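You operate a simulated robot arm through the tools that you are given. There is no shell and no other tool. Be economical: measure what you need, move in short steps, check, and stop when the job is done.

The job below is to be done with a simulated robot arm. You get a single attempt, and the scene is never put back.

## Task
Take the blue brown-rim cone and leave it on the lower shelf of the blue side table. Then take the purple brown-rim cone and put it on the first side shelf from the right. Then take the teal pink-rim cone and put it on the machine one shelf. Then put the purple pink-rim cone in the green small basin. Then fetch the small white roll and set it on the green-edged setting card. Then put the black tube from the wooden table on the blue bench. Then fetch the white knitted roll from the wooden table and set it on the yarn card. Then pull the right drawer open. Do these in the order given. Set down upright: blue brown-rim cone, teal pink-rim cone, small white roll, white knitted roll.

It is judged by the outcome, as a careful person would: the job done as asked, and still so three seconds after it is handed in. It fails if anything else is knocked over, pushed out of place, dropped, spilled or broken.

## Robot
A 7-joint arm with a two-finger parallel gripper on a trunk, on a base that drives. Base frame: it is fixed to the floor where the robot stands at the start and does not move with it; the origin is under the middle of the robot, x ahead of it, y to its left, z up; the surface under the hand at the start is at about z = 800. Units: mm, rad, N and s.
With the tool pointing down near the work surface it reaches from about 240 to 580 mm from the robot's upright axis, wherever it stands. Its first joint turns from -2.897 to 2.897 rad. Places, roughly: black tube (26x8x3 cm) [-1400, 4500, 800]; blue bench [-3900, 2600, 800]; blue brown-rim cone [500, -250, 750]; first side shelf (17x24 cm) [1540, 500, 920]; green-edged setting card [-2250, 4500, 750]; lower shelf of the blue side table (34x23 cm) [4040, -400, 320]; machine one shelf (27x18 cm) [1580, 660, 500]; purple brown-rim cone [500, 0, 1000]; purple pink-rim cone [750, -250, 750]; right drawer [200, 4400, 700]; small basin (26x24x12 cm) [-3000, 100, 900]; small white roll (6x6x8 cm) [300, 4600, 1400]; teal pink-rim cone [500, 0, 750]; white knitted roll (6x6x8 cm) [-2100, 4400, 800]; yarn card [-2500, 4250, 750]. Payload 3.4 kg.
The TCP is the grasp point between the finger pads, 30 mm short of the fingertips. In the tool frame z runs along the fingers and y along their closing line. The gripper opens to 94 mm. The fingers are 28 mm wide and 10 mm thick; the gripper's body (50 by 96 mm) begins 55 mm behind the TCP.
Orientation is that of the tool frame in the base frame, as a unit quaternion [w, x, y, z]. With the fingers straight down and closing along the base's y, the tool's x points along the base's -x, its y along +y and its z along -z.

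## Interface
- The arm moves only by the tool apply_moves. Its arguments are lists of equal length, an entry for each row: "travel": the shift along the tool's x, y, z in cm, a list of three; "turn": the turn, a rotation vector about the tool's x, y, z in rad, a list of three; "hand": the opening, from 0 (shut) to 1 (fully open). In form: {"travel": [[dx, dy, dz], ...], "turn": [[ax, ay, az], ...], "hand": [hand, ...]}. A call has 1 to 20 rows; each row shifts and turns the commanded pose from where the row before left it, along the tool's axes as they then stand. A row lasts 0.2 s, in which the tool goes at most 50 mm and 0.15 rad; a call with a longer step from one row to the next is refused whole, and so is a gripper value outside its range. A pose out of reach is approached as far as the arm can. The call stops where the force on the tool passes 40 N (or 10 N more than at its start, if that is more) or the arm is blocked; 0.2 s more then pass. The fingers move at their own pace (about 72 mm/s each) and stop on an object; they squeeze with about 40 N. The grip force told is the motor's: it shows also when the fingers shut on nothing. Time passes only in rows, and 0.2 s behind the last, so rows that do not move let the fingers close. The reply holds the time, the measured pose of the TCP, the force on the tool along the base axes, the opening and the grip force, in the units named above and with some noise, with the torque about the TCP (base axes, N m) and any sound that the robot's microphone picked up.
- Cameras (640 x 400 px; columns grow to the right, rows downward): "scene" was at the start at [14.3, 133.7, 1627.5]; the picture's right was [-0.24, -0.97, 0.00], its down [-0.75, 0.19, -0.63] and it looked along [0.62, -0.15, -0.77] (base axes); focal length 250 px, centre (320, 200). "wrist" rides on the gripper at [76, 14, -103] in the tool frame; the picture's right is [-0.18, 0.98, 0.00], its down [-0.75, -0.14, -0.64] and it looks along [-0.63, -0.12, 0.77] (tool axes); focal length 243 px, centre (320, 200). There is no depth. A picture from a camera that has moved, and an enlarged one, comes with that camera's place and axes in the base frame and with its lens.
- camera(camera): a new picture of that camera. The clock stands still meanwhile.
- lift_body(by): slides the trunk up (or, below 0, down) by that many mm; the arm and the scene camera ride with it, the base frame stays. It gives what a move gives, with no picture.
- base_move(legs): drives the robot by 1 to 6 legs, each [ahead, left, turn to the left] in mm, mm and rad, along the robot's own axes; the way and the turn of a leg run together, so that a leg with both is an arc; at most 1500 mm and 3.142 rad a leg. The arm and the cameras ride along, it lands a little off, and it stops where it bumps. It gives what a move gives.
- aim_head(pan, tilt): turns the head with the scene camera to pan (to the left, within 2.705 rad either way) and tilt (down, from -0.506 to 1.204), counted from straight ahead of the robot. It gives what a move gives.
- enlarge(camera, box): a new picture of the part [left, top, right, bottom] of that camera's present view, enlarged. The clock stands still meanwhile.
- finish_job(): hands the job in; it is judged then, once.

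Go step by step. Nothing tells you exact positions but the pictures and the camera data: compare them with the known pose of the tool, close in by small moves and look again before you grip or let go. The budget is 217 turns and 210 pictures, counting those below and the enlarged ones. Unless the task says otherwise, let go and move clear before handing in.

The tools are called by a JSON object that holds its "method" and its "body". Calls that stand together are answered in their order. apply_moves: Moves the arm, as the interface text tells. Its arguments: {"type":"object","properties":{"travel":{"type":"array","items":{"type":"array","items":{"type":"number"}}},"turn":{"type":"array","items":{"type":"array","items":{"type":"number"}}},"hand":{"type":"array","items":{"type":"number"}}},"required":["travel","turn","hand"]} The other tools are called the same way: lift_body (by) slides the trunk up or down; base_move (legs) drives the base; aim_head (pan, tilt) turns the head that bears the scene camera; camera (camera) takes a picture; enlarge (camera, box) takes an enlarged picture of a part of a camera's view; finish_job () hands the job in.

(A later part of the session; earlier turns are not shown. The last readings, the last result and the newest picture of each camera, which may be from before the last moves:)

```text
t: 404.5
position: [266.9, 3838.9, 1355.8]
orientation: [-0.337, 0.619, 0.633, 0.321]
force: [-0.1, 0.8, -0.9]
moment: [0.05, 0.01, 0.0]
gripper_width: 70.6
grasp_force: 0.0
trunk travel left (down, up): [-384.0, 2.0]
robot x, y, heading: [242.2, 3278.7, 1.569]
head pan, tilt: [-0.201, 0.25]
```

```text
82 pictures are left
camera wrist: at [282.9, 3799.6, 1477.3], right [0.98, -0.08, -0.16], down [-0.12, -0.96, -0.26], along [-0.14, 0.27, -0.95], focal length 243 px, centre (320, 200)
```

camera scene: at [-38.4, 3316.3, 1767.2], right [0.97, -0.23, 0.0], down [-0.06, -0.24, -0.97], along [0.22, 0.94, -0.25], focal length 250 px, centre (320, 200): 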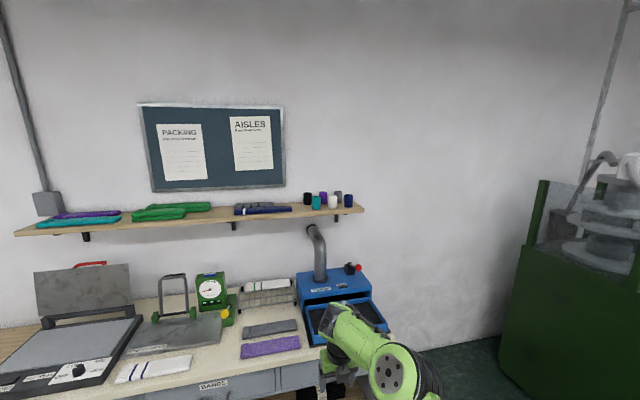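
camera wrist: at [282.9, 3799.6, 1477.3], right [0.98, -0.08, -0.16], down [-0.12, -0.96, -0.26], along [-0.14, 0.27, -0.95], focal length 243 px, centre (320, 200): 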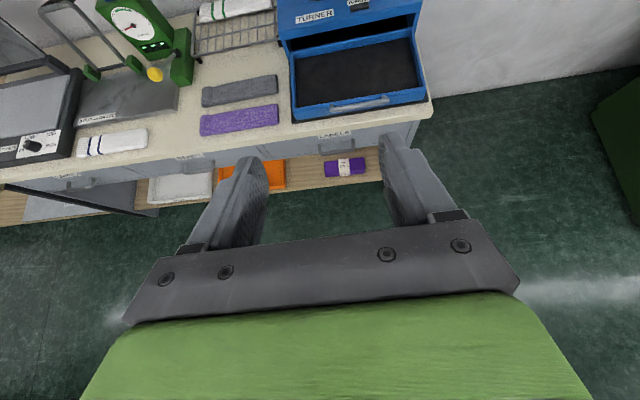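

The white roll's centre triangulates to about [305, 4522, 1433] on a shelf at ~1400. I'll raise the hand to z≈1480, shift +x, and drive nearer.

{"method": "apply_moves", "body": {"travel": [[3.3, 0, -2.3], [3.3, 0, -2.3], [3.3, 0, -2.3], [0, 0, 0]], "turn": [[0, 0, 0], [0, 0, 0], [0, 0, 0], [0, 0, 0]], "hand": [0.75, 0.75, 0.75, 0.75]}}

{"method": "base_move", "body": {"legs": [[0, -35, 0], [460, 0, 0]]}}

{"method": "camera", "body": {"camera": "wrist"}}

{"method": "camera", "body": {"camera": "scene"}}

```text
t: 405.5
position: [266.1, 3835.8, 1475.2]
orientation: [-0.337, 0.618, 0.634, 0.32]
force: [-0.1, -0.6, 1.1]
moment: [0.02, -0.02, -0.03]
gripper_width: 70.8
grasp_force: 0.1
trunk travel left (down, up): [-384.0, 2.0]
robot x, y, heading: [240.7, 3278.2, 1.573]
head pan, tilt: [-0.201, 0.25]
```

```text
t: 408.7
position: [294.4, 4290.9, 1475.2]
orientation: [-0.338, 0.616, 0.635, 0.321]
force: [-0.2, -0.1, 0.1]
moment: [-0.01, 0.0, 0.01]
gripper_width: 70.4
grasp_force: 0.1
trunk travel left (down, up): [-384.0, 2.0]
robot x, y, heading: [276.6, 3736.2, 1.578]
head pan, tilt: [-0.201, 0.25]
```

```text
81 pictures are left
camera wrist: at [310.5, 4250.1, 1596.3], right [0.98, -0.07, -0.16], down [-0.11, -0.96, -0.26], along [-0.14, 0.27, -0.95], focal length 243 px, centre (320, 200)
```

wrist: 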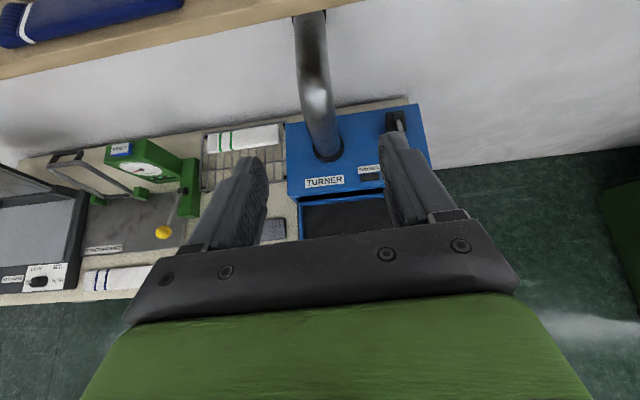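

```text
80 pictures are left
camera scene: at [141.0, 3764.3, 1767.2], right [0.98, -0.19, 0.0], down [-0.05, -0.24, -0.97], along [0.19, 0.95, -0.25], focal length 250 px, centre (320, 200)
```

scene: 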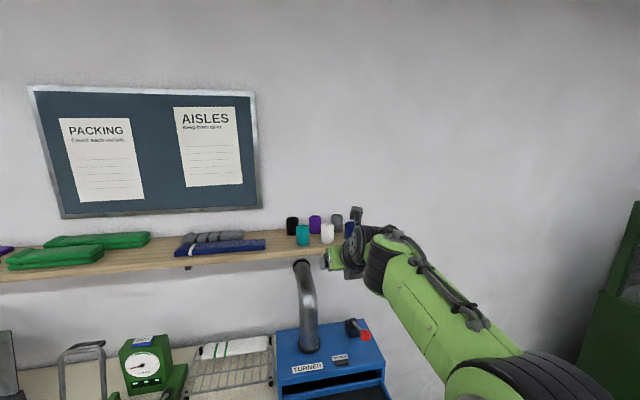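

{"method": "enlarge", "body": {"camera": "scene", "box": [270, 190, 390, 290]}}

```text
4.00 times, centred on (330, 240) of scene
camera zoom: at [141.0, 3764.3, 1767.2], right [0.98, -0.19, 0.0], down [-0.05, -0.24, -0.97], along [0.19, 0.95, -0.25], focal length 1001 px, centre (280, 40)
```

zoom: 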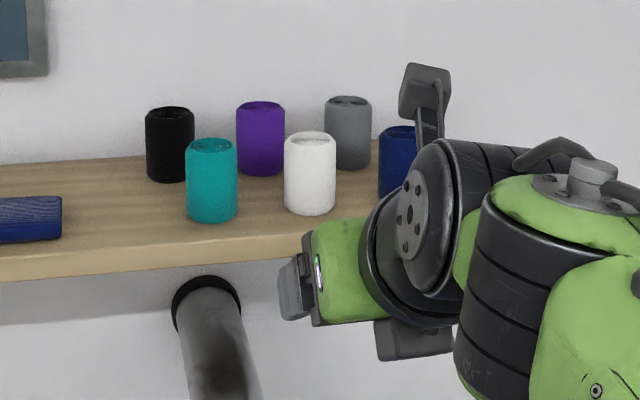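

Re-triangulated with the closer view: the roll is at about [351, 4662, 1393] (shelf ~1358). I'll move right and closer, then extend the arm over the shelf at height.

{"method": "base_move", "body": {"legs": [[0, -57, 0], [95, 0, 0]]}}

{"method": "apply_moves", "body": {"travel": [[1.72, 0, 2.46], [1.72, 0, 2.46], [1.72, 0, 2.46], [0, 0, 0]], "turn": [[0, 0, 0], [0, 0, 0], [0, 0, 0], [0, 0, 0]], "hand": [0.75, 0.75, 0.75, 0.75]}}

{"method": "camera", "body": {"camera": "wrist"}}

{"method": "enlarge", "body": {"camera": "scene", "box": [270, 190, 430, 310]}}

```text
t: 410.4
position: [352.3, 4387.2, 1475.5]
orientation: [-0.337, 0.617, 0.635, 0.32]
force: [0.0, 0.8, 0.0]
moment: [-0.01, -0.02, 0.02]
gripper_width: 70.5
grasp_force: 0.2
trunk travel left (down, up): [-384.0, 2.0]
robot x, y, heading: [332.2, 3830.8, 1.58]
head pan, tilt: [-0.201, 0.25]
```

```text
t: 411.4
position: [346.9, 4475.1, 1478.3]
orientation: [-0.338, 0.616, 0.635, 0.321]
force: [0.4, 0.0, -0.8]
moment: [-0.02, -0.01, 0.03]
gripper_width: 70.5
grasp_force: 0.0
trunk travel left (down, up): [-384.0, 2.0]
robot x, y, heading: [334.8, 3827.4, 1.576]
head pan, tilt: [-0.201, 0.25]
```

```text
78 pictures are left
camera wrist: at [363.7, 4435.4, 1599.0], right [0.98, -0.07, -0.16], down [-0.11, -0.96, -0.26], along [-0.14, 0.27, -0.95], focal length 243 px, centre (320, 200)
```

wrist: 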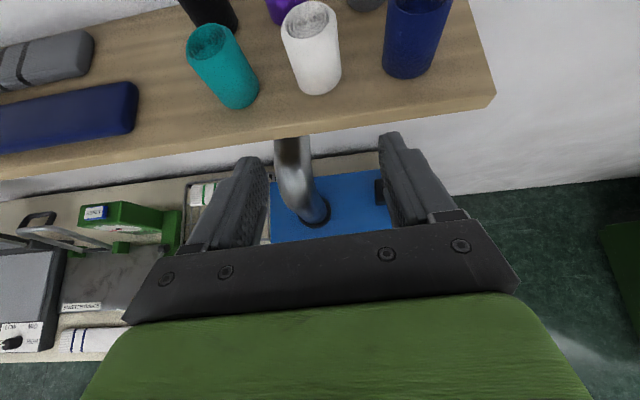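

```text
3.33 times, centred on (350, 250) of scene
camera zoom: at [199.4, 3858.7, 1767.3], right [0.98, -0.19, 0.0], down [-0.05, -0.24, -0.97], along [0.18, 0.95, -0.25], focal length 834 px, centre (220, 33)
```

zoom: 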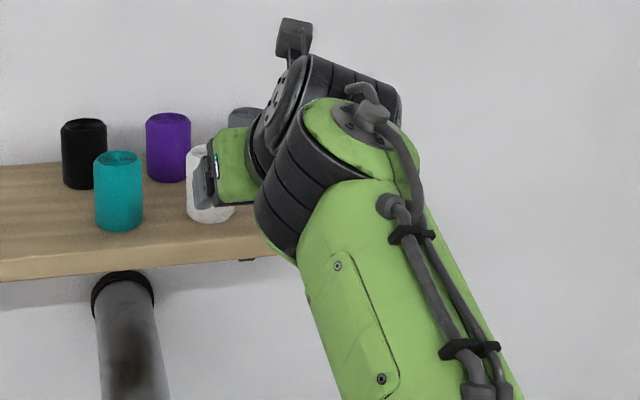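

Wrist view puts the roll at about [340, 4660], top ≈1428. Descend to z≈1408 in front of the shelf, then forward partway.

{"method": "apply_moves", "body": {"travel": [[-2.9, 0, 2], [-2.9, 0, 2], [1.6, 0, 2.4], [1.6, 0, 2.4], [1.6, 0, 2.4], [0, 0, 0]], "turn": [[0, 0, 0], [0, 0, 0], [0, 0, 0], [0, 0, 0], [0, 0, 0], [0, 0, 0]], "hand": [0.85, 0.85, 0.85, 0.85, 0.85, 0.85]}}

{"method": "camera", "body": {"camera": "wrist"}}

```text
t: 412.8
position: [339.3, 4545.0, 1394.0]
orientation: [-0.337, 0.616, 0.635, 0.32]
force: [0.0, 0.2, -0.9]
moment: [0.0, 0.01, -0.01]
gripper_width: 79.7
grasp_force: 0.0
out of reach, approached as far as the arm can: row 5
trunk travel left (down, up): [-384.0, 2.0]
robot x, y, heading: [333.1, 3827.6, 1.576]
head pan, tilt: [-0.201, 0.25]
```

```text
76 pictures are left
camera wrist: at [355.8, 4504.9, 1514.4], right [0.98, -0.07, -0.16], down [-0.11, -0.96, -0.25], along [-0.14, 0.27, -0.95], focal length 243 px, centre (320, 200)
```

wrist: 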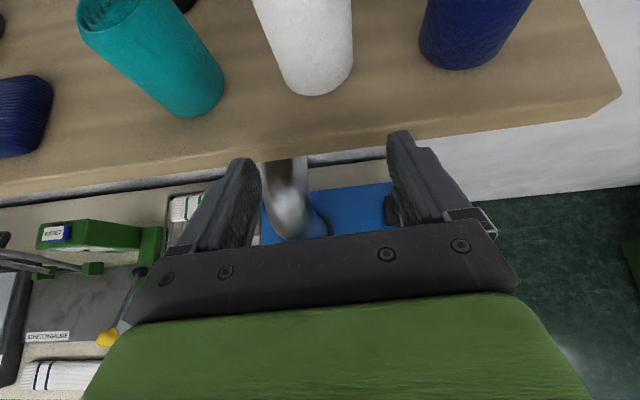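

At this pitch the roll is out of reach, so I'll level the tool for the pick (and re-grip it pitched later). Back off 60 mm, level, and look.

{"method": "apply_moves", "body": {"travel": [[-0.4, 0, -3.2], [-0.4, 0, -3.2], [0, 0, 0], [0, 0, 0], [0, 0, 0], [0, 0, 0], [0, 0, 0]], "turn": [[0, 0, 0], [0, 0, 0], [0, 0.14, 0], [0, 0.14, 0], [0, 0.14, 0], [0, 0.13, 0], [0, 0, 0]], "hand": [0.75, 0.75, 0.75, 0.75, 0.75, 0.75, 0.75]}}

{"method": "base_move", "body": {"legs": [[15, 0, 0]]}}

{"method": "camera", "body": {"camera": "wrist"}}

```text
t: 414.4
position: [345.7, 4484.5, 1424.7]
orientation: [-0.338, 0.617, 0.635, 0.321]
force: [0.2, 0.5, -0.1]
moment: [-0.01, 0.0, 0.02]
gripper_width: 70.5
grasp_force: 0.0
out of reach, approached as far as the arm can: row 3, 4, 5, 6
trunk travel left (down, up): [-384.0, 2.0]
robot x, y, heading: [333.5, 3832.8, 1.578]
head pan, tilt: [-0.201, 0.25]
```

```text
t: 415.2
position: [346.2, 4497.1, 1425.9]
orientation: [-0.338, 0.616, 0.635, 0.321]
force: [0.2, -1.4, 0.3]
moment: [0.04, -0.01, -0.03]
gripper_width: 70.7
grasp_force: 0.0
trunk travel left (down, up): [-384.0, 2.0]
robot x, y, heading: [332.6, 3847.7, 1.583]
head pan, tilt: [-0.201, 0.25]
```

```text
75 pictures are left
camera wrist: at [361.5, 4456.3, 1546.7], right [0.98, -0.07, -0.16], down [-0.11, -0.96, -0.26], along [-0.14, 0.27, -0.95], focal length 243 px, centre (320, 200)
```

wrist: 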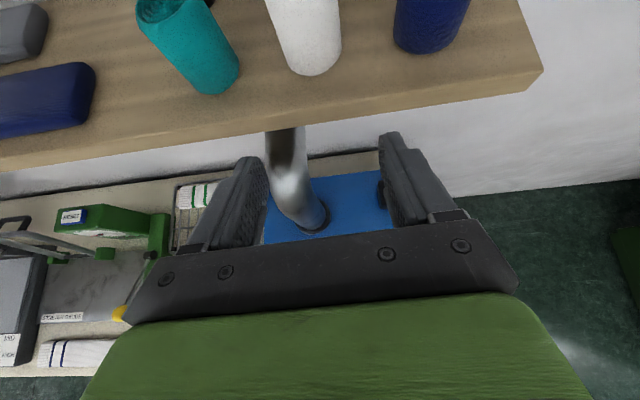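

The levelling was blocked by the arm's posture here. I'll back away, lower, level the tool there and raise again.

{"method": "base_move", "body": {"legs": [[-380, 0, 0]]}}

{"method": "apply_moves", "body": {"travel": [[-3.8, 0, 2.6], [-3.8, 0, 2.6], [-3.8, 0, 2.6], [-3.8, 0, 2.6], [-3.8, 0, 2.6], [0, 0, 0], [0, 0, 0], [0, 0, 0], [0, 0, 0], [0, 0, 0]], "turn": [[0, 0, 0], [0, 0, 0], [0, 0, 0], [0, 0, 0], [0, 0, 0], [0, 0.14, 0], [0, 0.14, 0], [0, 0.14, 0], [0, 0.14, 0], [0, 0, 0]], "hand": [0.75, 0.75, 0.75, 0.75, 0.75, 0.75, 0.75, 0.75, 0.75, 0.75]}}

{"method": "camera", "body": {"camera": "scene"}}

```text
t: 417.6
position: [352.0, 4124.7, 1425.3]
orientation: [-0.336, 0.619, 0.633, 0.322]
force: [-0.4, -0.8, 0.0]
moment: [0.0, 0.01, 0.02]
gripper_width: 70.5
grasp_force: 0.0
trunk travel left (down, up): [-384.0, 2.0]
robot x, y, heading: [333.4, 3466.8, 1.575]
head pan, tilt: [-0.201, 0.25]
```

```text
t: 419.8
position: [349.6, 4122.7, 1192.4]
orientation: [-0.499, 0.504, 0.516, 0.48]
force: [0.7, -0.9, -0.5]
moment: [0.02, -0.04, 0.01]
gripper_width: 70.6
grasp_force: 0.0
out of reach, approached as far as the arm can: row 1
trunk travel left (down, up): [-384.0, 2.0]
robot x, y, heading: [331.7, 3465.5, 1.572]
head pan, tilt: [-0.201, 0.25]
```

```text
74 pictures are left
camera scene: at [200.8, 3500.3, 1767.2], right [0.98, -0.2, 0.0], down [-0.05, -0.24, -0.97], along [0.19, 0.95, -0.25], focal length 250 px, centre (320, 200)
```

scene: 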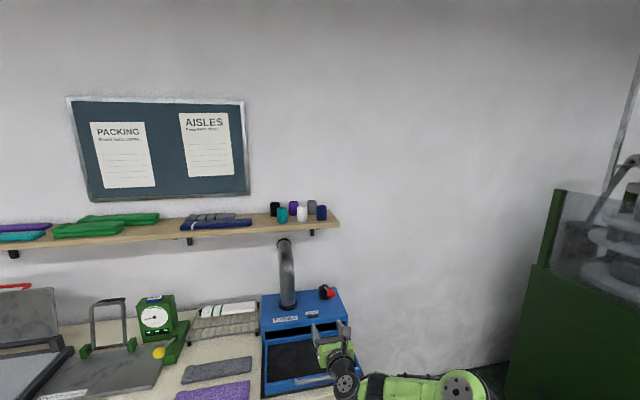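

Level now. Raising to z≈1395 while level.

{"method": "apply_moves", "body": {"travel": [[4, 0, 0], [4, 0, 0], [4, 0, 0], [4, 0, 0], [4, 0, 0], [0, 0, 0]], "turn": [[0, 0, 0], [0, 0, 0], [0, 0, 0], [0, 0, 0], [0, 0, 0], [0, 0, 0]], "hand": [0.75, 0.75, 0.75, 0.75, 0.75, 0.75]}}

{"method": "apply_moves", "body": {"travel": [[0, 0, 3], [0, 0, 3], [0, 0, 3], [0, 0, 3], [0, 0, 0]], "turn": [[0, 0, 0], [0, 0, 0], [0, 0, 0], [0, 0, 0], [0, 0, 0]], "hand": [0.75, 0.75, 0.75, 0.75, 0.75]}}

```text
t: 421.2
position: [351.7, 4132.6, 1391.3]
orientation: [-0.499, 0.505, 0.515, 0.48]
force: [0.4, 0.2, -0.1]
moment: [0.0, -0.01, 0.03]
gripper_width: 70.3
grasp_force: 0.0
trunk travel left (down, up): [-384.0, 2.0]
robot x, y, heading: [335.1, 3469.7, 1.571]
head pan, tilt: [-0.201, 0.25]
```

```text
t: 422.4
position: [347.9, 4249.6, 1391.8]
orientation: [-0.499, 0.505, 0.516, 0.48]
force: [0.3, -0.6, 0.6]
moment: [-0.04, 0.03, 0.03]
gripper_width: 70.5
grasp_force: 0.1
trunk travel left (down, up): [-384.0, 2.0]
robot x, y, heading: [336.4, 3474.0, 1.579]
head pan, tilt: [-0.201, 0.25]
```

The level arm reaches D≈778 here. Drive 310 mm and check alignment before enclosing the roll.

{"method": "base_move", "body": {"legs": [[310, 0, 0]]}}

{"method": "camera", "body": {"camera": "wrist"}}

{"method": "enlarge", "body": {"camera": "scene", "box": [270, 190, 430, 290]}}

```text
t: 424.4
position: [339.5, 4562.8, 1390.9]
orientation: [-0.5, 0.504, 0.517, 0.478]
force: [-0.2, 0.2, 0.2]
moment: [0.0, -0.01, 0.03]
gripper_width: 70.5
grasp_force: 0.1
trunk travel left (down, up): [-384.0, 2.0]
robot x, y, heading: [333.2, 3779.4, 1.579]
head pan, tilt: [-0.201, 0.25]
```

```text
73 pictures are left
camera wrist: at [358.7, 4464.1, 1471.5], right [0.98, 0.02, -0.19], down [-0.13, -0.68, -0.72], along [-0.15, 0.73, -0.66], focal length 243 px, centre (320, 200)
```

wrist: 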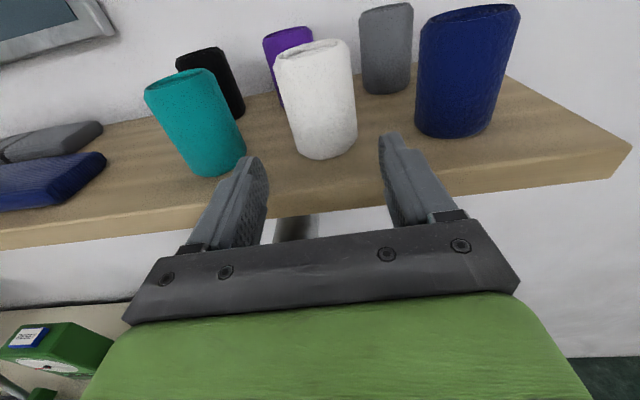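

```text
4.00 times, centred on (350, 240) of scene
camera zoom: at [199.4, 3811.6, 1767.2], right [0.98, -0.19, 0.0], down [-0.05, -0.24, -0.97], along [0.19, 0.95, -0.25], focal length 1001 px, centre (200, 40)
```

zoom: 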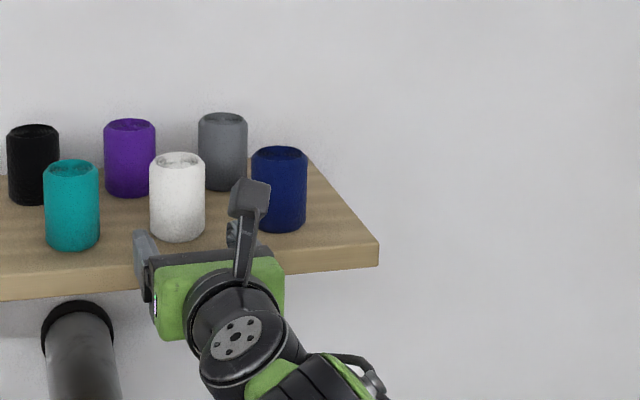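

Aligned at x≈340. Moving in: base 60 mm, then arm 30 mm.

{"method": "base_move", "body": {"legs": [[58, 0, 0]]}}

{"method": "apply_moves", "body": {"travel": [[0, 0.2, 1.5], [0, 0, 1.5], [0, 0, 0]], "turn": [[0, 0, 0], [0, 0, 0], [0, 0, 0]], "hand": [0.75, 0.75, 0.75]}}

{"method": "camera", "body": {"camera": "wrist"}}

```text
t: 425.4
position: [341.6, 4619.2, 1389.9]
orientation: [-0.499, 0.505, 0.516, 0.479]
force: [-0.8, 0.8, -0.4]
moment: [0.05, -0.01, -0.01]
gripper_width: 70.5
grasp_force: 0.0
trunk travel left (down, up): [-384.0, 2.0]
robot x, y, heading: [331.8, 3835.3, 1.578]
head pan, tilt: [-0.201, 0.25]
```

```text
t: 426.2
position: [339.6, 4627.5, 1385.6]
orientation: [-0.5, 0.504, 0.517, 0.479]
force: [-0.5, -1.0, -0.2]
moment: [-0.02, -0.01, 0.01]
gripper_width: 70.7
grasp_force: 0.0
out of reach, approached as far as the arm can: row 1, 2
trunk travel left (down, up): [-384.0, 2.0]
robot x, y, heading: [334.1, 3838.2, 1.574]
head pan, tilt: [-0.201, 0.25]
```

```text
71 pictures are left
camera wrist: at [357.5, 4530.4, 1466.3], right [0.98, 0.02, -0.19], down [-0.13, -0.68, -0.72], along [-0.15, 0.73, -0.66], focal length 243 px, centre (320, 200)
```

wrist: 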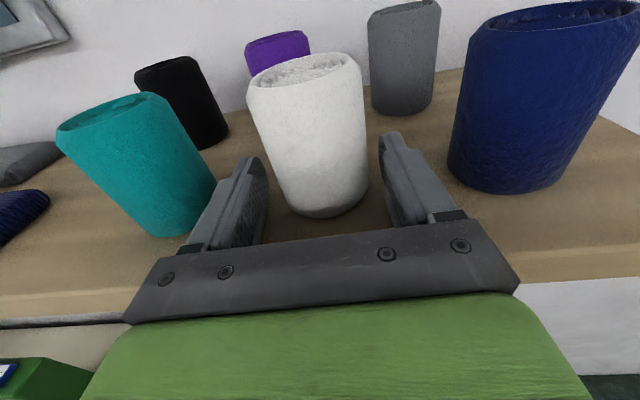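

I need about 25 mm more; creeping the base forward gently.

{"method": "base_move", "body": {"legs": [[25, 0, 0]]}}

{"method": "camera", "body": {"camera": "wrist"}}

```text
t: 427.1
position: [340.5, 4642.3, 1388.9]
orientation: [-0.497, 0.509, 0.515, 0.479]
force: [-2.9, -24.4, -1.6]
moment: [-0.38, 0.15, -1.32]
gripper_width: 70.3
grasp_force: 0.1
trunk travel left (down, up): [-384.0, 2.0]
robot x, y, heading: [330.7, 3858.7, 1.58]
head pan, tilt: [-0.201, 0.25]
stopped in leg 1: the force on the tool passed its limit at 238 N (the readings are from after the stop); the commanded pose is now the measured one
```

```text
70 pictures are left
camera wrist: at [358.0, 4544.2, 1469.4], right [0.98, 0.01, -0.2], down [-0.13, -0.68, -0.72], along [-0.14, 0.73, -0.66], focal length 243 px, centre (320, 200)
```

wrist: 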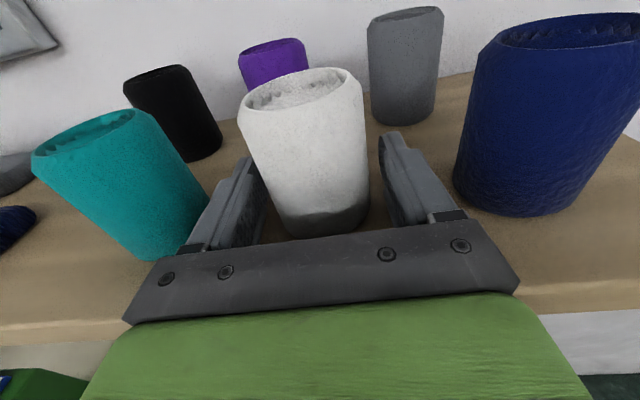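

The gripper body met the shelf's front edge (shelf top is ~1370). I'll back 20 mm, raise 18 mm, and go in again.

{"method": "base_move", "body": {"legs": [[-25, 0, 0]]}}

{"method": "apply_moves", "body": {"travel": [[1.0, 0, 0], [1.0, 0, 0], [0, 0, 0]], "turn": [[0, 0, 0], [0, 0, 0], [0, 0, 0]], "hand": [0.75, 0.75, 0.75]}}

{"method": "camera", "body": {"camera": "wrist"}}

{"method": "enlarge", "body": {"camera": "scene", "box": [270, 190, 430, 290]}}

```text
t: 427.9
position: [341.4, 4623.9, 1385.8]
orientation: [-0.497, 0.508, 0.515, 0.479]
force: [-0.2, 6.5, 9.6]
moment: [0.37, -0.31, 0.13]
gripper_width: 70.8
grasp_force: 0.3
trunk travel left (down, up): [-384.0, 2.0]
robot x, y, heading: [334.7, 3833.2, 1.579]
head pan, tilt: [-0.201, 0.25]
```

```text
t: 428.7
position: [340.8, 4620.6, 1400.9]
orientation: [-0.499, 0.507, 0.514, 0.479]
force: [0.6, -0.9, 0.2]
moment: [-0.01, -0.02, -0.02]
gripper_width: 70.9
grasp_force: 0.1
out of reach, approached as far as the arm can: row 2
trunk travel left (down, up): [-384.0, 2.0]
robot x, y, heading: [333.6, 3832.6, 1.571]
head pan, tilt: [-0.201, 0.25]
```

```text
69 pictures are left
camera wrist: at [359.0, 4522.6, 1481.7], right [0.98, 0.02, -0.2], down [-0.13, -0.68, -0.72], along [-0.15, 0.74, -0.66], focal length 243 px, centre (320, 200)
```

wrist: 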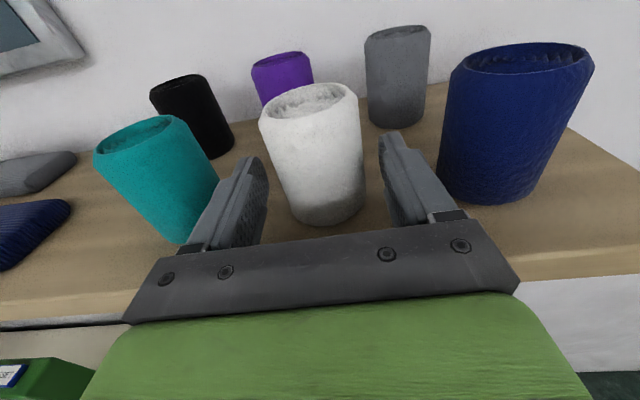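

```text
4.00 times, centred on (350, 240) of scene
camera zoom: at [199.2, 3863.3, 1767.2], right [0.98, -0.19, 0.0], down [-0.05, -0.24, -0.97], along [0.19, 0.95, -0.25], focal length 1001 px, centre (200, 40)
```

zoom: 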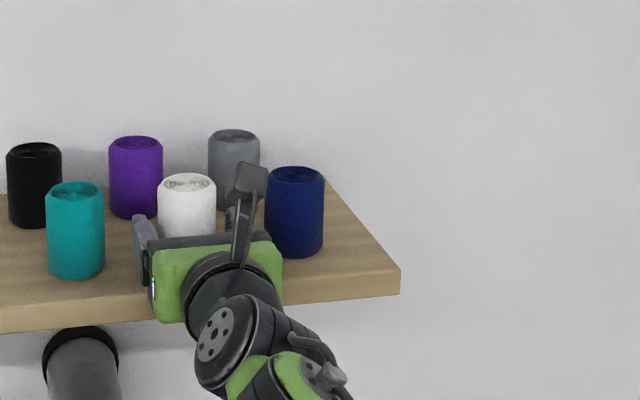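

{"method": "base_move", "body": {"legs": [[30, 0, 0]]}}

{"method": "camera", "body": {"camera": "wrist"}}

```text
t: 429.7
position: [340.8, 4649.3, 1400.4]
orientation: [-0.497, 0.51, 0.516, 0.476]
force: [-0.9, -3.3, -0.6]
moment: [-0.06, 0.03, -0.09]
gripper_width: 70.4
grasp_force: 0.1
trunk travel left (down, up): [-384.0, 2.0]
robot x, y, heading: [333.9, 3862.7, 1.577]
head pan, tilt: [-0.201, 0.25]
stopped in leg 1: the force on the tool passed its limit at 250 N (the readings are from after the stop); the commanded pose is now the measured one
```

```text
67 pictures are left
camera wrist: at [358.1, 4551.1, 1482.4], right [0.98, 0.02, -0.2], down [-0.13, -0.68, -0.72], along [-0.15, 0.73, -0.67], focal length 243 px, centre (320, 200)
```

wrist: 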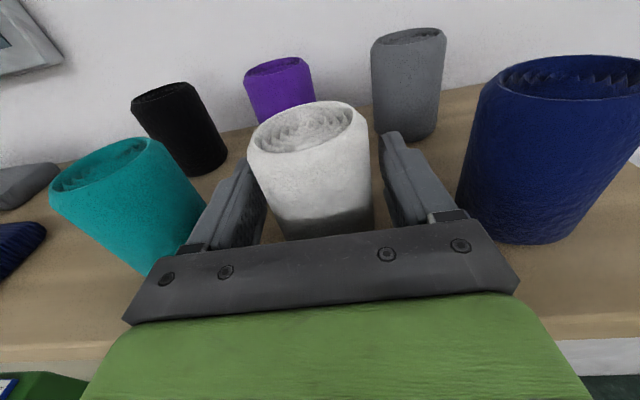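

The roll's axis is now about at the grasp point. Closing the fingers.

{"method": "apply_moves", "body": {"travel": [[0, 0, 0], [0, 0, 0], [0, 0, 0], [0, 0, 0]], "turn": [[0, 0, 0], [0, 0, 0], [0, 0, 0], [0, 0, 0]], "hand": [0.55, 0.4, 0.3, 0.3]}}

{"method": "camera", "body": {"camera": "wrist"}}

```text
t: 430.7
position: [340.7, 4648.8, 1401.7]
orientation: [-0.497, 0.51, 0.516, 0.476]
force: [-0.7, -3.8, -0.2]
moment: [-0.07, 0.0, -0.14]
gripper_width: 54.0
grasp_force: 40.5
trunk travel left (down, up): [-384.0, 2.0]
robot x, y, heading: [333.0, 3863.4, 1.578]
head pan, tilt: [-0.201, 0.25]
```

```text
66 pictures are left
camera wrist: at [358.1, 4551.1, 1482.4], right [0.98, 0.02, -0.2], down [-0.13, -0.68, -0.72], along [-0.15, 0.73, -0.67], focal length 243 px, centre (320, 200)
```

wrist: 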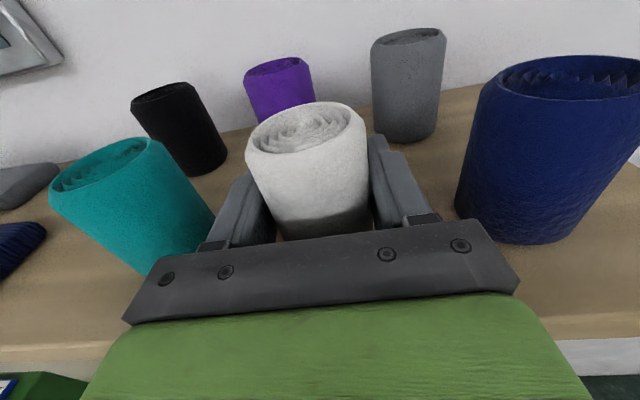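

Gripped. Lift a little, then back the base away.

{"method": "apply_moves", "body": {"travel": [[0.8, 0, -0.2], [0.8, 0, -0.4], [0.8, 0, -0.6], [0.8, 0, -0.8], [0, 0, 0]], "turn": [[0, 0, 0], [0, 0, 0], [0, 0, 0], [0, 0, 0], [0, 0, 0]], "hand": [0.3, 0.3, 0.3, 0.3, 0.3]}}

{"method": "base_move", "body": {"legs": [[-400, 0, 0]]}}

{"method": "camera", "body": {"camera": "scene"}}

{"method": "camera", "body": {"camera": "wrist"}}

```text
t: 431.9
position: [343.1, 4638.1, 1429.6]
orientation: [-0.502, 0.508, 0.508, 0.482]
force: [0.3, 1.0, -1.3]
moment: [0.0, -0.01, 0.05]
gripper_width: 54.0
grasp_force: 39.9
out of reach, approached as far as the arm can: row 4
trunk travel left (down, up): [-384.0, 2.0]
robot x, y, heading: [334.2, 3861.1, 1.577]
head pan, tilt: [-0.201, 0.25]
```

```text
t: 434.4
position: [347.8, 4230.8, 1429.5]
orientation: [-0.501, 0.508, 0.508, 0.482]
force: [-0.1, -0.1, -0.5]
moment: [-0.03, 0.02, 0.01]
gripper_width: 54.0
grasp_force: 39.9
trunk travel left (down, up): [-384.0, 2.0]
robot x, y, heading: [337.4, 3452.8, 1.577]
head pan, tilt: [-0.201, 0.25]
```

```text
65 pictures are left
camera scene: at [201.3, 3486.0, 1767.2], right [0.98, -0.2, 0.0], down [-0.05, -0.24, -0.97], along [0.19, 0.95, -0.25], focal length 250 px, centre (320, 200)
```

scene: 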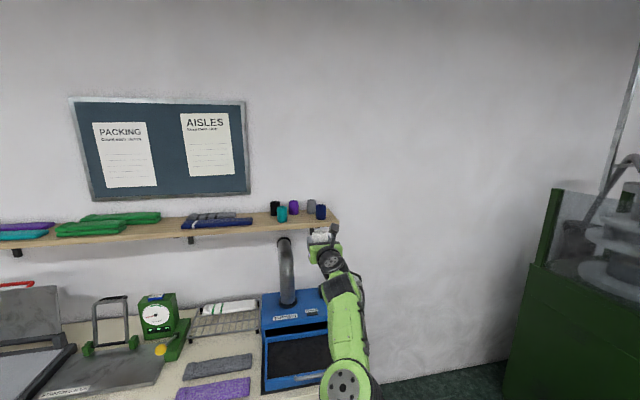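

```text
64 pictures are left
camera wrist: at [365.0, 4131.1, 1509.1], right [0.98, 0.01, -0.2], down [-0.14, -0.67, -0.73], along [-0.14, 0.74, -0.65], focal length 243 px, centre (320, 200)
```

wrist: 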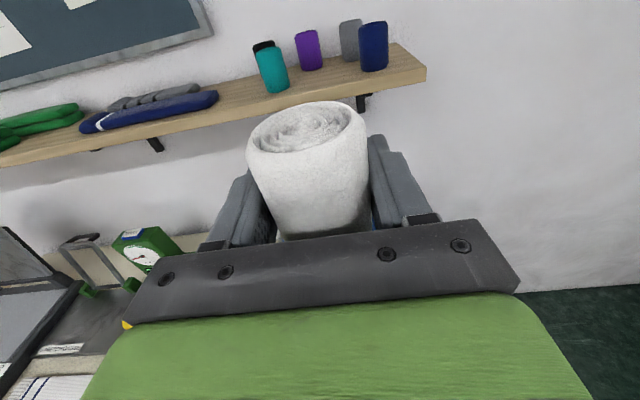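

The roll is in hand and its neighbours stand undisturbed. I'll draw the arm in and lower, then move left and look along the wooden table.

{"method": "apply_moves", "body": {"travel": [[-4, 0, -2], [-4, 0, -3], [-4, 0, -3], [-4, 0, -3], [-4, 0, -3], [-4, 0, -3], [-4, 0, -3], [-2, 0, 0], [0, 0, 0]], "turn": [[0, 0, 0], [0, 0, 0], [0, 0, 0], [0, 0, 0], [0, 0, 0], [0, 0, 0], [0, 0, 0], [0, 0, 0], [0, 0, 0]], "hand": [0.3, 0.3, 0.3, 0.3, 0.3, 0.3, 0.3, 0.3, 0.3]}}

{"method": "base_move", "body": {"legs": [[0, 500, 0]]}}

{"method": "aim_head", "body": {"pan": 1.2, "tilt": 0.5}}

{"method": "camera", "body": {"camera": "scene"}}

```text
t: 436.4
position: [352.7, 4255.6, 1323.9]
orientation: [-0.501, 0.508, 0.507, 0.483]
force: [0.6, 0.1, 0.1]
moment: [0.01, 0.0, 0.01]
gripper_width: 54.2
grasp_force: 39.9
out of reach, approached as far as the arm can: row 1, 2, 3, 4, 5, 6, 7, 8
trunk travel left (down, up): [-384.0, 2.0]
robot x, y, heading: [337.6, 3451.7, 1.576]
head pan, tilt: [-0.201, 0.25]
```

```text
t: 439.3
position: [-148.1, 4251.5, 1323.9]
orientation: [-0.503, 0.506, 0.509, 0.482]
force: [-0.2, 0.5, -0.8]
moment: [0.01, 0.0, -0.02]
gripper_width: 53.9
grasp_force: 40.4
trunk travel left (down, up): [-384.0, 2.0]
robot x, y, heading: [-159.4, 3454.1, 1.579]
head pan, tilt: [-0.201, 0.25]
```

```text
t: 440.8
position: [-148.2, 4252.0, 1323.7]
orientation: [-0.503, 0.507, 0.509, 0.481]
force: [0.1, 0.2, 0.2]
moment: [0.02, -0.01, -0.01]
gripper_width: 53.7
grasp_force: 39.7
trunk travel left (down, up): [-384.0, 2.0]
robot x, y, heading: [-161.1, 3451.3, 1.581]
head pan, tilt: [1.201, 0.499]
```

```text
63 pictures are left
camera scene: at [-396.8, 3422.2, 1744.1], right [0.35, 0.94, 0.0], down [0.45, -0.17, -0.88], along [-0.82, 0.31, -0.48], focal length 250 px, centre (320, 200)
```

scene: 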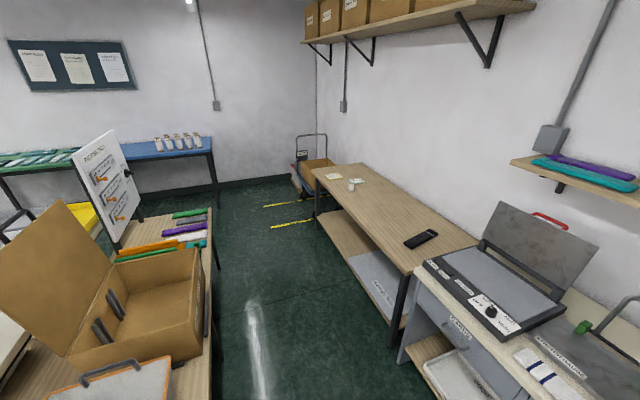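

The gap between the tables is ~900 mm wide (y 3230–4147). Cards: green ≈[-2230, 4478], yellow ≈[-2391, 4309]. I'll back off the bench and bring the arm down and in.

{"method": "base_move", "body": {"legs": [[-220, 0, 0]]}}

{"method": "apply_moves", "body": {"travel": [[-4, 0, 0], [-4, 0, 0], [-4, 0, 0], [-4, 0, 0], [-4, 0, 0], [0, 0, -4], [0, 0, -4], [0, 0, -4], [0, 0, -4], [0, 0, 0]], "turn": [[0, 0, 0], [0, 0, 0], [0, 0, 0], [0, 0, 0], [0, 0, 0], [0, 0, 0], [0, 0, 0], [0, 0, 0], [0, 0, 0], [0, 0, 0]], "hand": [0.3, 0.3, 0.3, 0.3, 0.3, 0.3, 0.3, 0.3, 0.3, 0.3]}}

```text
t: 442.6
position: [-149.7, 4026.9, 1325.0]
orientation: [-0.504, 0.506, 0.51, 0.48]
force: [-0.2, -0.9, 0.2]
moment: [-0.06, -0.02, 0.0]
gripper_width: 53.7
grasp_force: 39.7
trunk travel left (down, up): [-384.0, 2.0]
robot x, y, heading: [-157.8, 3225.8, 1.586]
head pan, tilt: [1.201, 0.499]
```

```text
t: 444.8
position: [-156.1, 4009.0, 1107.2]
orientation: [-0.504, 0.505, 0.51, 0.48]
force: [0.4, 0.1, -1.0]
moment: [0.02, -0.02, 0.0]
gripper_width: 53.3
grasp_force: 39.8
out of reach, approached as far as the arm can: row 1, 2, 5, 6, 7, 8, 9
trunk travel left (down, up): [-384.0, 2.0]
robot x, y, heading: [-155.9, 3226.5, 1.583]
head pan, tilt: [1.201, 0.499]
```

The arm seems to be near a straight posture. I'll try small retracts combined with other directions to unlock it.

{"method": "apply_moves", "body": {"travel": [[0, -3, -1], [0, -3, -1], [0, -3, -1], [0, 0, -2], [0, 0, -2], [0, 0, 0]], "turn": [[0, 0, 0], [0, 0, 0], [0, 0, 0], [0, 0, 0], [0, 0, 0], [0, 0, 0]], "hand": [0.3, 0.3, 0.3, 0.3, 0.3, 0.3]}}

{"method": "aim_head", "body": {"pan": -0.1, "tilt": 0.8}}

{"method": "camera", "body": {"camera": "scene"}}

```text
t: 446.1
position: [-249.9, 4001.6, 1101.8]
orientation: [-0.504, 0.505, 0.511, 0.479]
force: [0.5, 0.0, 0.2]
moment: [-0.01, 0.04, 0.0]
gripper_width: 53.5
grasp_force: 39.6
out of reach, approached as far as the arm can: row 1, 2, 3, 4, 5
trunk travel left (down, up): [-384.0, 2.0]
robot x, y, heading: [-160.2, 3227.6, 1.59]
head pan, tilt: [1.201, 0.499]
```

```text
t: 447.6
position: [-247.9, 4002.1, 1102.1]
orientation: [-0.504, 0.505, 0.51, 0.48]
force: [0.4, 0.2, -0.7]
moment: [0.01, -0.02, 0.04]
gripper_width: 53.3
grasp_force: 40.1
trunk travel left (down, up): [-384.0, 2.0]
robot x, y, heading: [-154.7, 3227.4, 1.584]
head pan, tilt: [-0.099, 0.799]
```

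```text
62 pictures are left
camera scene: at [-301.6, 3245.6, 1718.1], right [1.0, -0.08, 0.0], down [-0.06, -0.71, -0.7], along [0.06, 0.69, -0.72], focal length 250 px, centre (320, 200)
```

scene: 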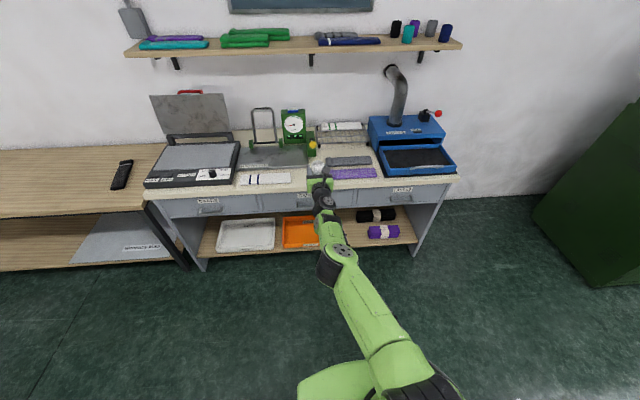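

The arm is stretched nearly straight. Pitching the tool down while pulling back should let the elbow bend.

{"method": "apply_moves", "body": {"travel": [[0, 0, 0], [0, 0, 0], [0, 0, 0], [0, 0, -1], [-1.5, 0, -2.5], [-2, 0, -2.5], [-2, 0, -2.5], [-2, 0, -2.5], [0, 0, 0]], "turn": [[0, -0.14, 0], [0, -0.14, 0], [0, -0.14, 0], [0, -0.14, 0], [0, 0, 0], [0, 0, 0], [0, 0, 0], [0, 0, 0], [0, 0, 0]], "hand": [0.3, 0.3, 0.3, 0.3, 0.3, 0.3, 0.3, 0.3, 0.3]}}

```text
t: 449.6
position: [-243.6, 3866.7, 1102.0]
orientation: [-0.343, 0.618, 0.63, 0.322]
force: [-0.1, -0.4, -1.0]
moment: [0.0, -0.01, 0.0]
gripper_width: 53.4
grasp_force: 40.2
out of reach, approached as far as the arm can: row 1, 3, 4
trunk travel left (down, up): [-384.0, 2.0]
robot x, y, heading: [-156.9, 3227.7, 1.583]
head pan, tilt: [-0.099, 0.799]
```

Unlocked. Retract a bit more, re-centre and level the tool again.

{"method": "apply_moves", "body": {"travel": [[-1.8, 2, -2.6], [-1.8, 2, -2.6], [0, 2, 0], [0, 2, 0], [0, 0, 0], [0, 0, 0], [0, 0, 0], [0, 0, 0], [0, 0, 0]], "turn": [[0, 0, 0], [0, 0, 0], [0, 0, 0], [0, 0, 0], [0, 0.14, 0], [0, 0.14, 0], [0, 0.14, 0], [0, 0.14, 0], [0, 0, 0]], "hand": [0.3, 0.3, 0.3, 0.3, 0.3, 0.3, 0.3, 0.3, 0.3]}}

{"method": "base_move", "body": {"legs": [[430, 0, -0.012], [0, 1000, 0], [0, 950, 0]]}}

{"method": "aim_head", "body": {"pan": 0.0, "tilt": 0.75}}

{"method": "camera", "body": {"camera": "scene"}}

```text
t: 451.6
position: [-167.0, 3804.9, 1098.4]
orientation: [-0.494, 0.516, 0.527, 0.462]
force: [0.3, 0.0, -0.6]
moment: [-0.02, 0.02, 0.01]
gripper_width: 53.4
grasp_force: 40.3
out of reach, approached as far as the arm can: row 7
trunk travel left (down, up): [-384.0, 2.0]
robot x, y, heading: [-159.6, 3225.5, 1.586]
head pan, tilt: [-0.099, 0.799]
```

```text
t: 463.5
position: [-2095.6, 4226.0, 1096.4]
orientation: [-0.492, 0.518, 0.526, 0.461]
force: [-1.0, 0.0, -0.3]
moment: [0.02, -0.01, 0.0]
gripper_width: 53.4
grasp_force: 39.5
trunk travel left (down, up): [-384.0, 2.0]
robot x, y, heading: [-2084.8, 3648.3, 1.584]
head pan, tilt: [-0.099, 0.799]
```

```text
t: 464.1
position: [-2095.7, 4226.3, 1096.7]
orientation: [-0.492, 0.518, 0.526, 0.462]
force: [0.2, 0.0, 0.1]
moment: [0.0, 0.01, -0.01]
gripper_width: 53.5
grasp_force: 40.3
trunk travel left (down, up): [-384.0, 2.0]
robot x, y, heading: [-2083.9, 3647.7, 1.587]
head pan, tilt: [0.0, 0.75]
```

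```text
61 pictures are left
camera scene: at [-2238.3, 3668.7, 1722.1], right [1.0, 0.01, 0.0], down [0.01, -0.68, -0.73], along [-0.01, 0.73, -0.68], focal length 250 px, centre (320, 200)
```

scene: 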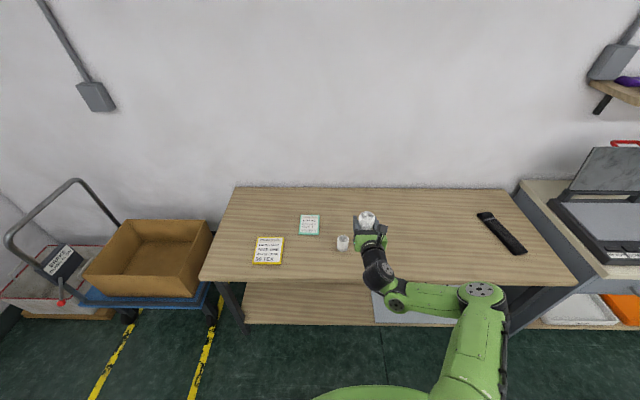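

Table front edge is about y=4177; cards at ≈[-2300, 4486] (green) and ≈[-2478, 4326] (yellow). I'll set the roll down near the front edge at [-2095, 4226] to re-grip it from above. Lowering the trunk.

{"method": "lift_body", "body": {"by": -215}}

{"method": "camera", "body": {"camera": "wrist"}}

{"method": "enlarge", "body": {"camera": "scene", "box": [240, 150, 440, 275]}}

```text
t: 466.4
position: [-2095.1, 4225.5, 883.3]
orientation: [-0.493, 0.517, 0.526, 0.461]
force: [0.2, 0.4, 0.9]
moment: [-0.02, -0.01, -0.02]
gripper_width: 53.3
grasp_force: 39.8
trunk travel left (down, up): [-169.0, 217.0]
robot x, y, heading: [-2091.1, 3647.7, 1.587]
head pan, tilt: [0.0, 0.75]
```

```text
60 pictures are left
camera wrist: at [-2075.7, 4131.7, 968.4], right [0.98, 0.02, -0.21], down [-0.13, -0.71, -0.69], along [-0.16, 0.7, -0.69], focal length 243 px, centre (320, 200)
```

wrist: 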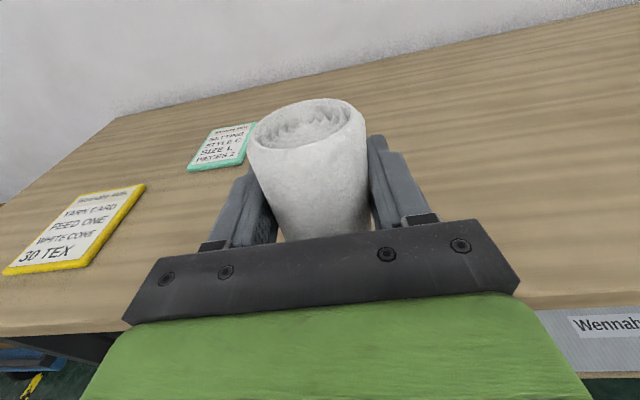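

```text
3.20 times, centred on (340, 212) of scene
camera zoom: at [-2238.3, 3668.6, 1507.8], right [1.0, 0.01, 0.0], down [0.01, -0.68, -0.73], along [-0.01, 0.73, -0.68], focal length 800 px, centre (256, 160)
```

zoom: 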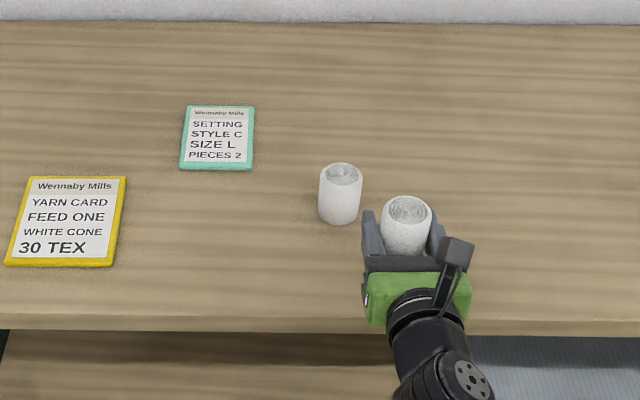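

The table surface triangulates to z≈743 with front edge y≈4210; green card centre ≈[-2304, 4534]. Adjust 28 mm forward, then lower the roll near the edge.

{"method": "base_move", "body": {"legs": [[30, 0, 0]]}}

{"method": "lift_body", "body": {"by": -95}}

{"method": "apply_moves", "body": {"travel": [[-0.4, 0, 0], [-0.3, 0, 0], [-0.3, 0, 0], [-0.3, 0, 0], [-0.3, 0, 0], [0, 0, 0]], "turn": [[0, 0, 0], [0, 0, 0], [0, 0, 0], [0, 0, 0], [0, 0, 0], [0, 0, 0]], "hand": [0.3, 0.3, 0.3, 0.3, 0.3, 0.3]}}

{"method": "camera", "body": {"camera": "wrist"}}

```text
t: 467.2
position: [-2095.7, 4257.8, 882.0]
orientation: [-0.492, 0.518, 0.526, 0.461]
force: [0.0, 0.2, -1.0]
moment: [0.0, -0.02, 0.01]
gripper_width: 53.3
grasp_force: 40.1
trunk travel left (down, up): [-169.0, 217.0]
robot x, y, heading: [-2092.0, 3678.8, 1.59]
head pan, tilt: [0.0, 0.75]
```

```text
t: 468.5
position: [-2095.0, 4255.9, 790.5]
orientation: [-0.495, 0.516, 0.524, 0.463]
force: [-0.1, 3.6, 15.8]
moment: [0.35, -0.27, 0.09]
gripper_width: 53.3
grasp_force: 39.8
trunk travel left (down, up): [-74.0, 312.0]
robot x, y, heading: [-2086.7, 3676.7, 1.583]
head pan, tilt: [0.0, 0.75]
```

```text
t: 469.1
position: [-2094.9, 4256.5, 790.3]
orientation: [-0.5, 0.514, 0.52, 0.463]
force: [-0.8, 2.8, 11.1]
moment: [0.12, -0.21, 0.08]
gripper_width: 53.1
grasp_force: 39.7
trunk travel left (down, up): [-74.0, 312.0]
robot x, y, heading: [-2083.3, 3675.3, 1.585]
head pan, tilt: [0.0, 0.75]
stopped in row 2: the force on the tool passed its limit at 42 N (the readings are from after the stop); the commanded pose is now the measured one
```

```text
58 pictures are left
camera wrist: at [-2075.2, 4160.7, 872.7], right [0.98, 0.03, -0.21], down [-0.14, -0.7, -0.7], along [-0.17, 0.71, -0.68], focal length 243 px, centre (320, 200)
```

wrist: 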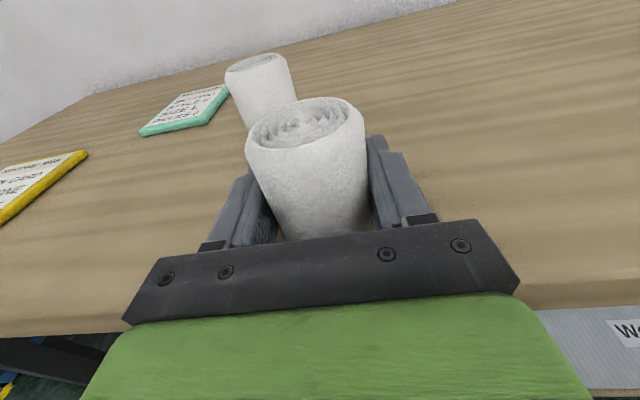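

Contact: table is ~757. Release and back off.

{"method": "apply_moves", "body": {"travel": [[0.1, 0, 0], [0, 0, 0], [0, 0, 0], [0, 0, 0]], "turn": [[0, 0, 0], [0, 0, 0], [0, 0, 0], [0, 0, 0]], "hand": [0.45, 0.6, 0.75, 0.75]}}

{"method": "base_move", "body": {"legs": [[-110, 0, 0]]}}

{"method": "apply_moves", "body": {"travel": [[4, 0, 0], [4, 0, 0], [4, 0, 0], [3, 0, 0], [0, 0, 0], [0, 0, 0], [0, 0, 0], [0, 0, 0], [0, 0, 0], [0, 0, 0], [0, 0, 0]], "turn": [[0, 0, 0], [0, 0, 0], [0, 0, 0], [0, 0, 0], [0, -0.14, 0], [0, -0.14, 0], [0, -0.14, 0], [0, -0.14, 0], [0, -0.14, 0], [0, -0.14, 0], [0, 0, 0]], "hand": [0.75, 0.75, 0.75, 0.75, 0.75, 0.75, 0.75, 0.75, 0.75, 0.75, 0.75]}}

{"method": "camera", "body": {"camera": "wrist"}}

{"method": "camera", "body": {"camera": "scene"}}

```text
t: 470.1
position: [-2094.9, 4255.8, 788.4]
orientation: [-0.497, 0.516, 0.522, 0.463]
force: [-0.9, 0.2, 0.0]
moment: [-0.02, -0.02, 0.01]
gripper_width: 70.3
grasp_force: 0.0
trunk travel left (down, up): [-74.0, 312.0]
robot x, y, heading: [-2086.4, 3678.3, 1.587]
head pan, tilt: [0.0, 0.75]
```

```text
t: 471.3
position: [-2091.9, 4147.0, 787.8]
orientation: [-0.496, 0.517, 0.52, 0.464]
force: [-0.1, 0.1, -0.8]
moment: [-0.02, 0.01, -0.03]
gripper_width: 70.4
grasp_force: 0.0
trunk travel left (down, up): [-74.0, 312.0]
robot x, y, heading: [-2081.5, 3566.2, 1.584]
head pan, tilt: [0.0, 0.75]
```

```text
t: 473.7
position: [-2087.2, 4158.6, 938.2]
orientation: [-0.241, 0.661, 0.678, 0.213]
force: [0.9, 0.4, -0.2]
moment: [0.0, -0.03, 0.04]
gripper_width: 70.6
grasp_force: 0.1
trunk travel left (down, up): [-74.0, 312.0]
robot x, y, heading: [-2084.3, 3566.5, 1.585]
head pan, tilt: [0.0, 0.75]
```

```text
57 pictures are left
camera wrist: at [-2070.2, 4157.6, 1065.2], right [0.98, -0.11, -0.14], down [-0.11, -0.99, 0.06], along [-0.15, -0.04, -0.99], focal length 243 px, centre (320, 200)
```

wrist: 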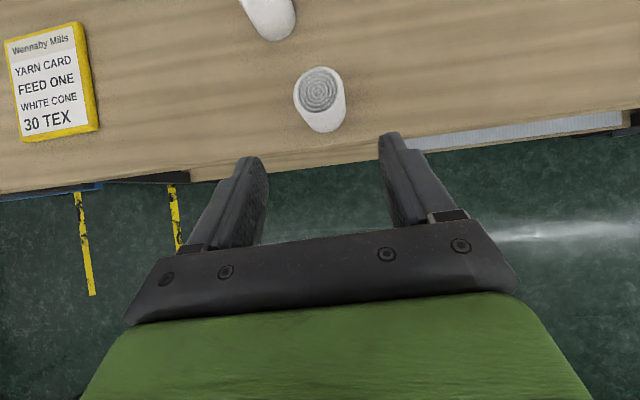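

```text
56 pictures are left
camera scene: at [-2237.3, 3589.4, 1412.0], right [1.0, 0.01, 0.0], down [0.01, -0.68, -0.73], along [-0.01, 0.73, -0.68], focal length 250 px, centre (320, 200)
```

scene: 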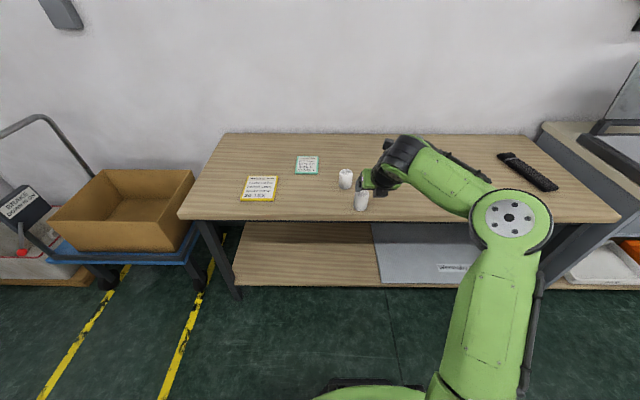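

The roll stands upright at [-2093, 4257]. With the tool now pitched ~52° down I'll position above it and descend.

{"method": "base_move", "body": {"legs": [[97, 4, 0]]}}

{"method": "apply_moves", "body": {"travel": [[-1.8, 0, 2.4], [-1.8, 0, 2.4], [-1.2, 0, 1.6], [0, 0, 0]], "turn": [[0, 0, 0], [0, 0, 0], [0, 0, 0], [0, 0, 0]], "hand": [0.8, 0.8, 0.8, 0.8]}}

{"method": "camera", "body": {"camera": "wrist"}}

```text
t: 474.9
position: [-2091.5, 4257.9, 936.1]
orientation: [-0.241, 0.661, 0.678, 0.212]
force: [0.7, 0.6, -0.4]
moment: [0.01, -0.02, -0.02]
gripper_width: 70.5
grasp_force: 0.0
trunk travel left (down, up): [-74.0, 312.0]
robot x, y, heading: [-2088.9, 3667.0, 1.577]
head pan, tilt: [0.0, 0.75]
```

```text
t: 475.9
position: [-2095.1, 4258.9, 858.4]
orientation: [-0.242, 0.661, 0.677, 0.213]
force: [-1.0, 0.3, 0.1]
moment: [-0.01, -0.01, 0.02]
gripper_width: 75.2
grasp_force: 0.1
trunk travel left (down, up): [-74.0, 312.0]
robot x, y, heading: [-2089.3, 3665.5, 1.578]
head pan, tilt: [0.0, 0.75]
```

```text
55 pictures are left
camera wrist: at [-2077.7, 4258.2, 985.7], right [0.98, -0.11, -0.14], down [-0.1, -0.99, 0.05], along [-0.15, -0.04, -0.99], focal length 243 px, centre (320, 200)
```

wrist: 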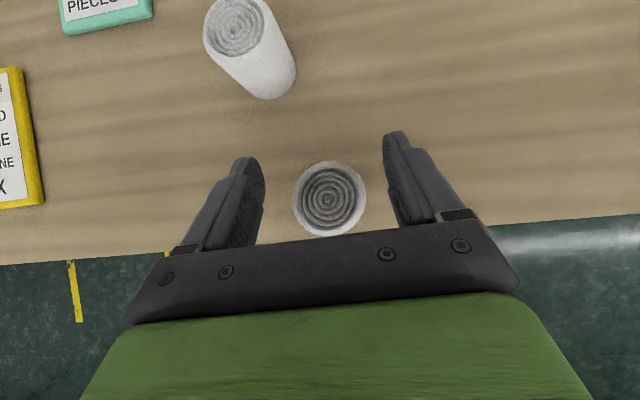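

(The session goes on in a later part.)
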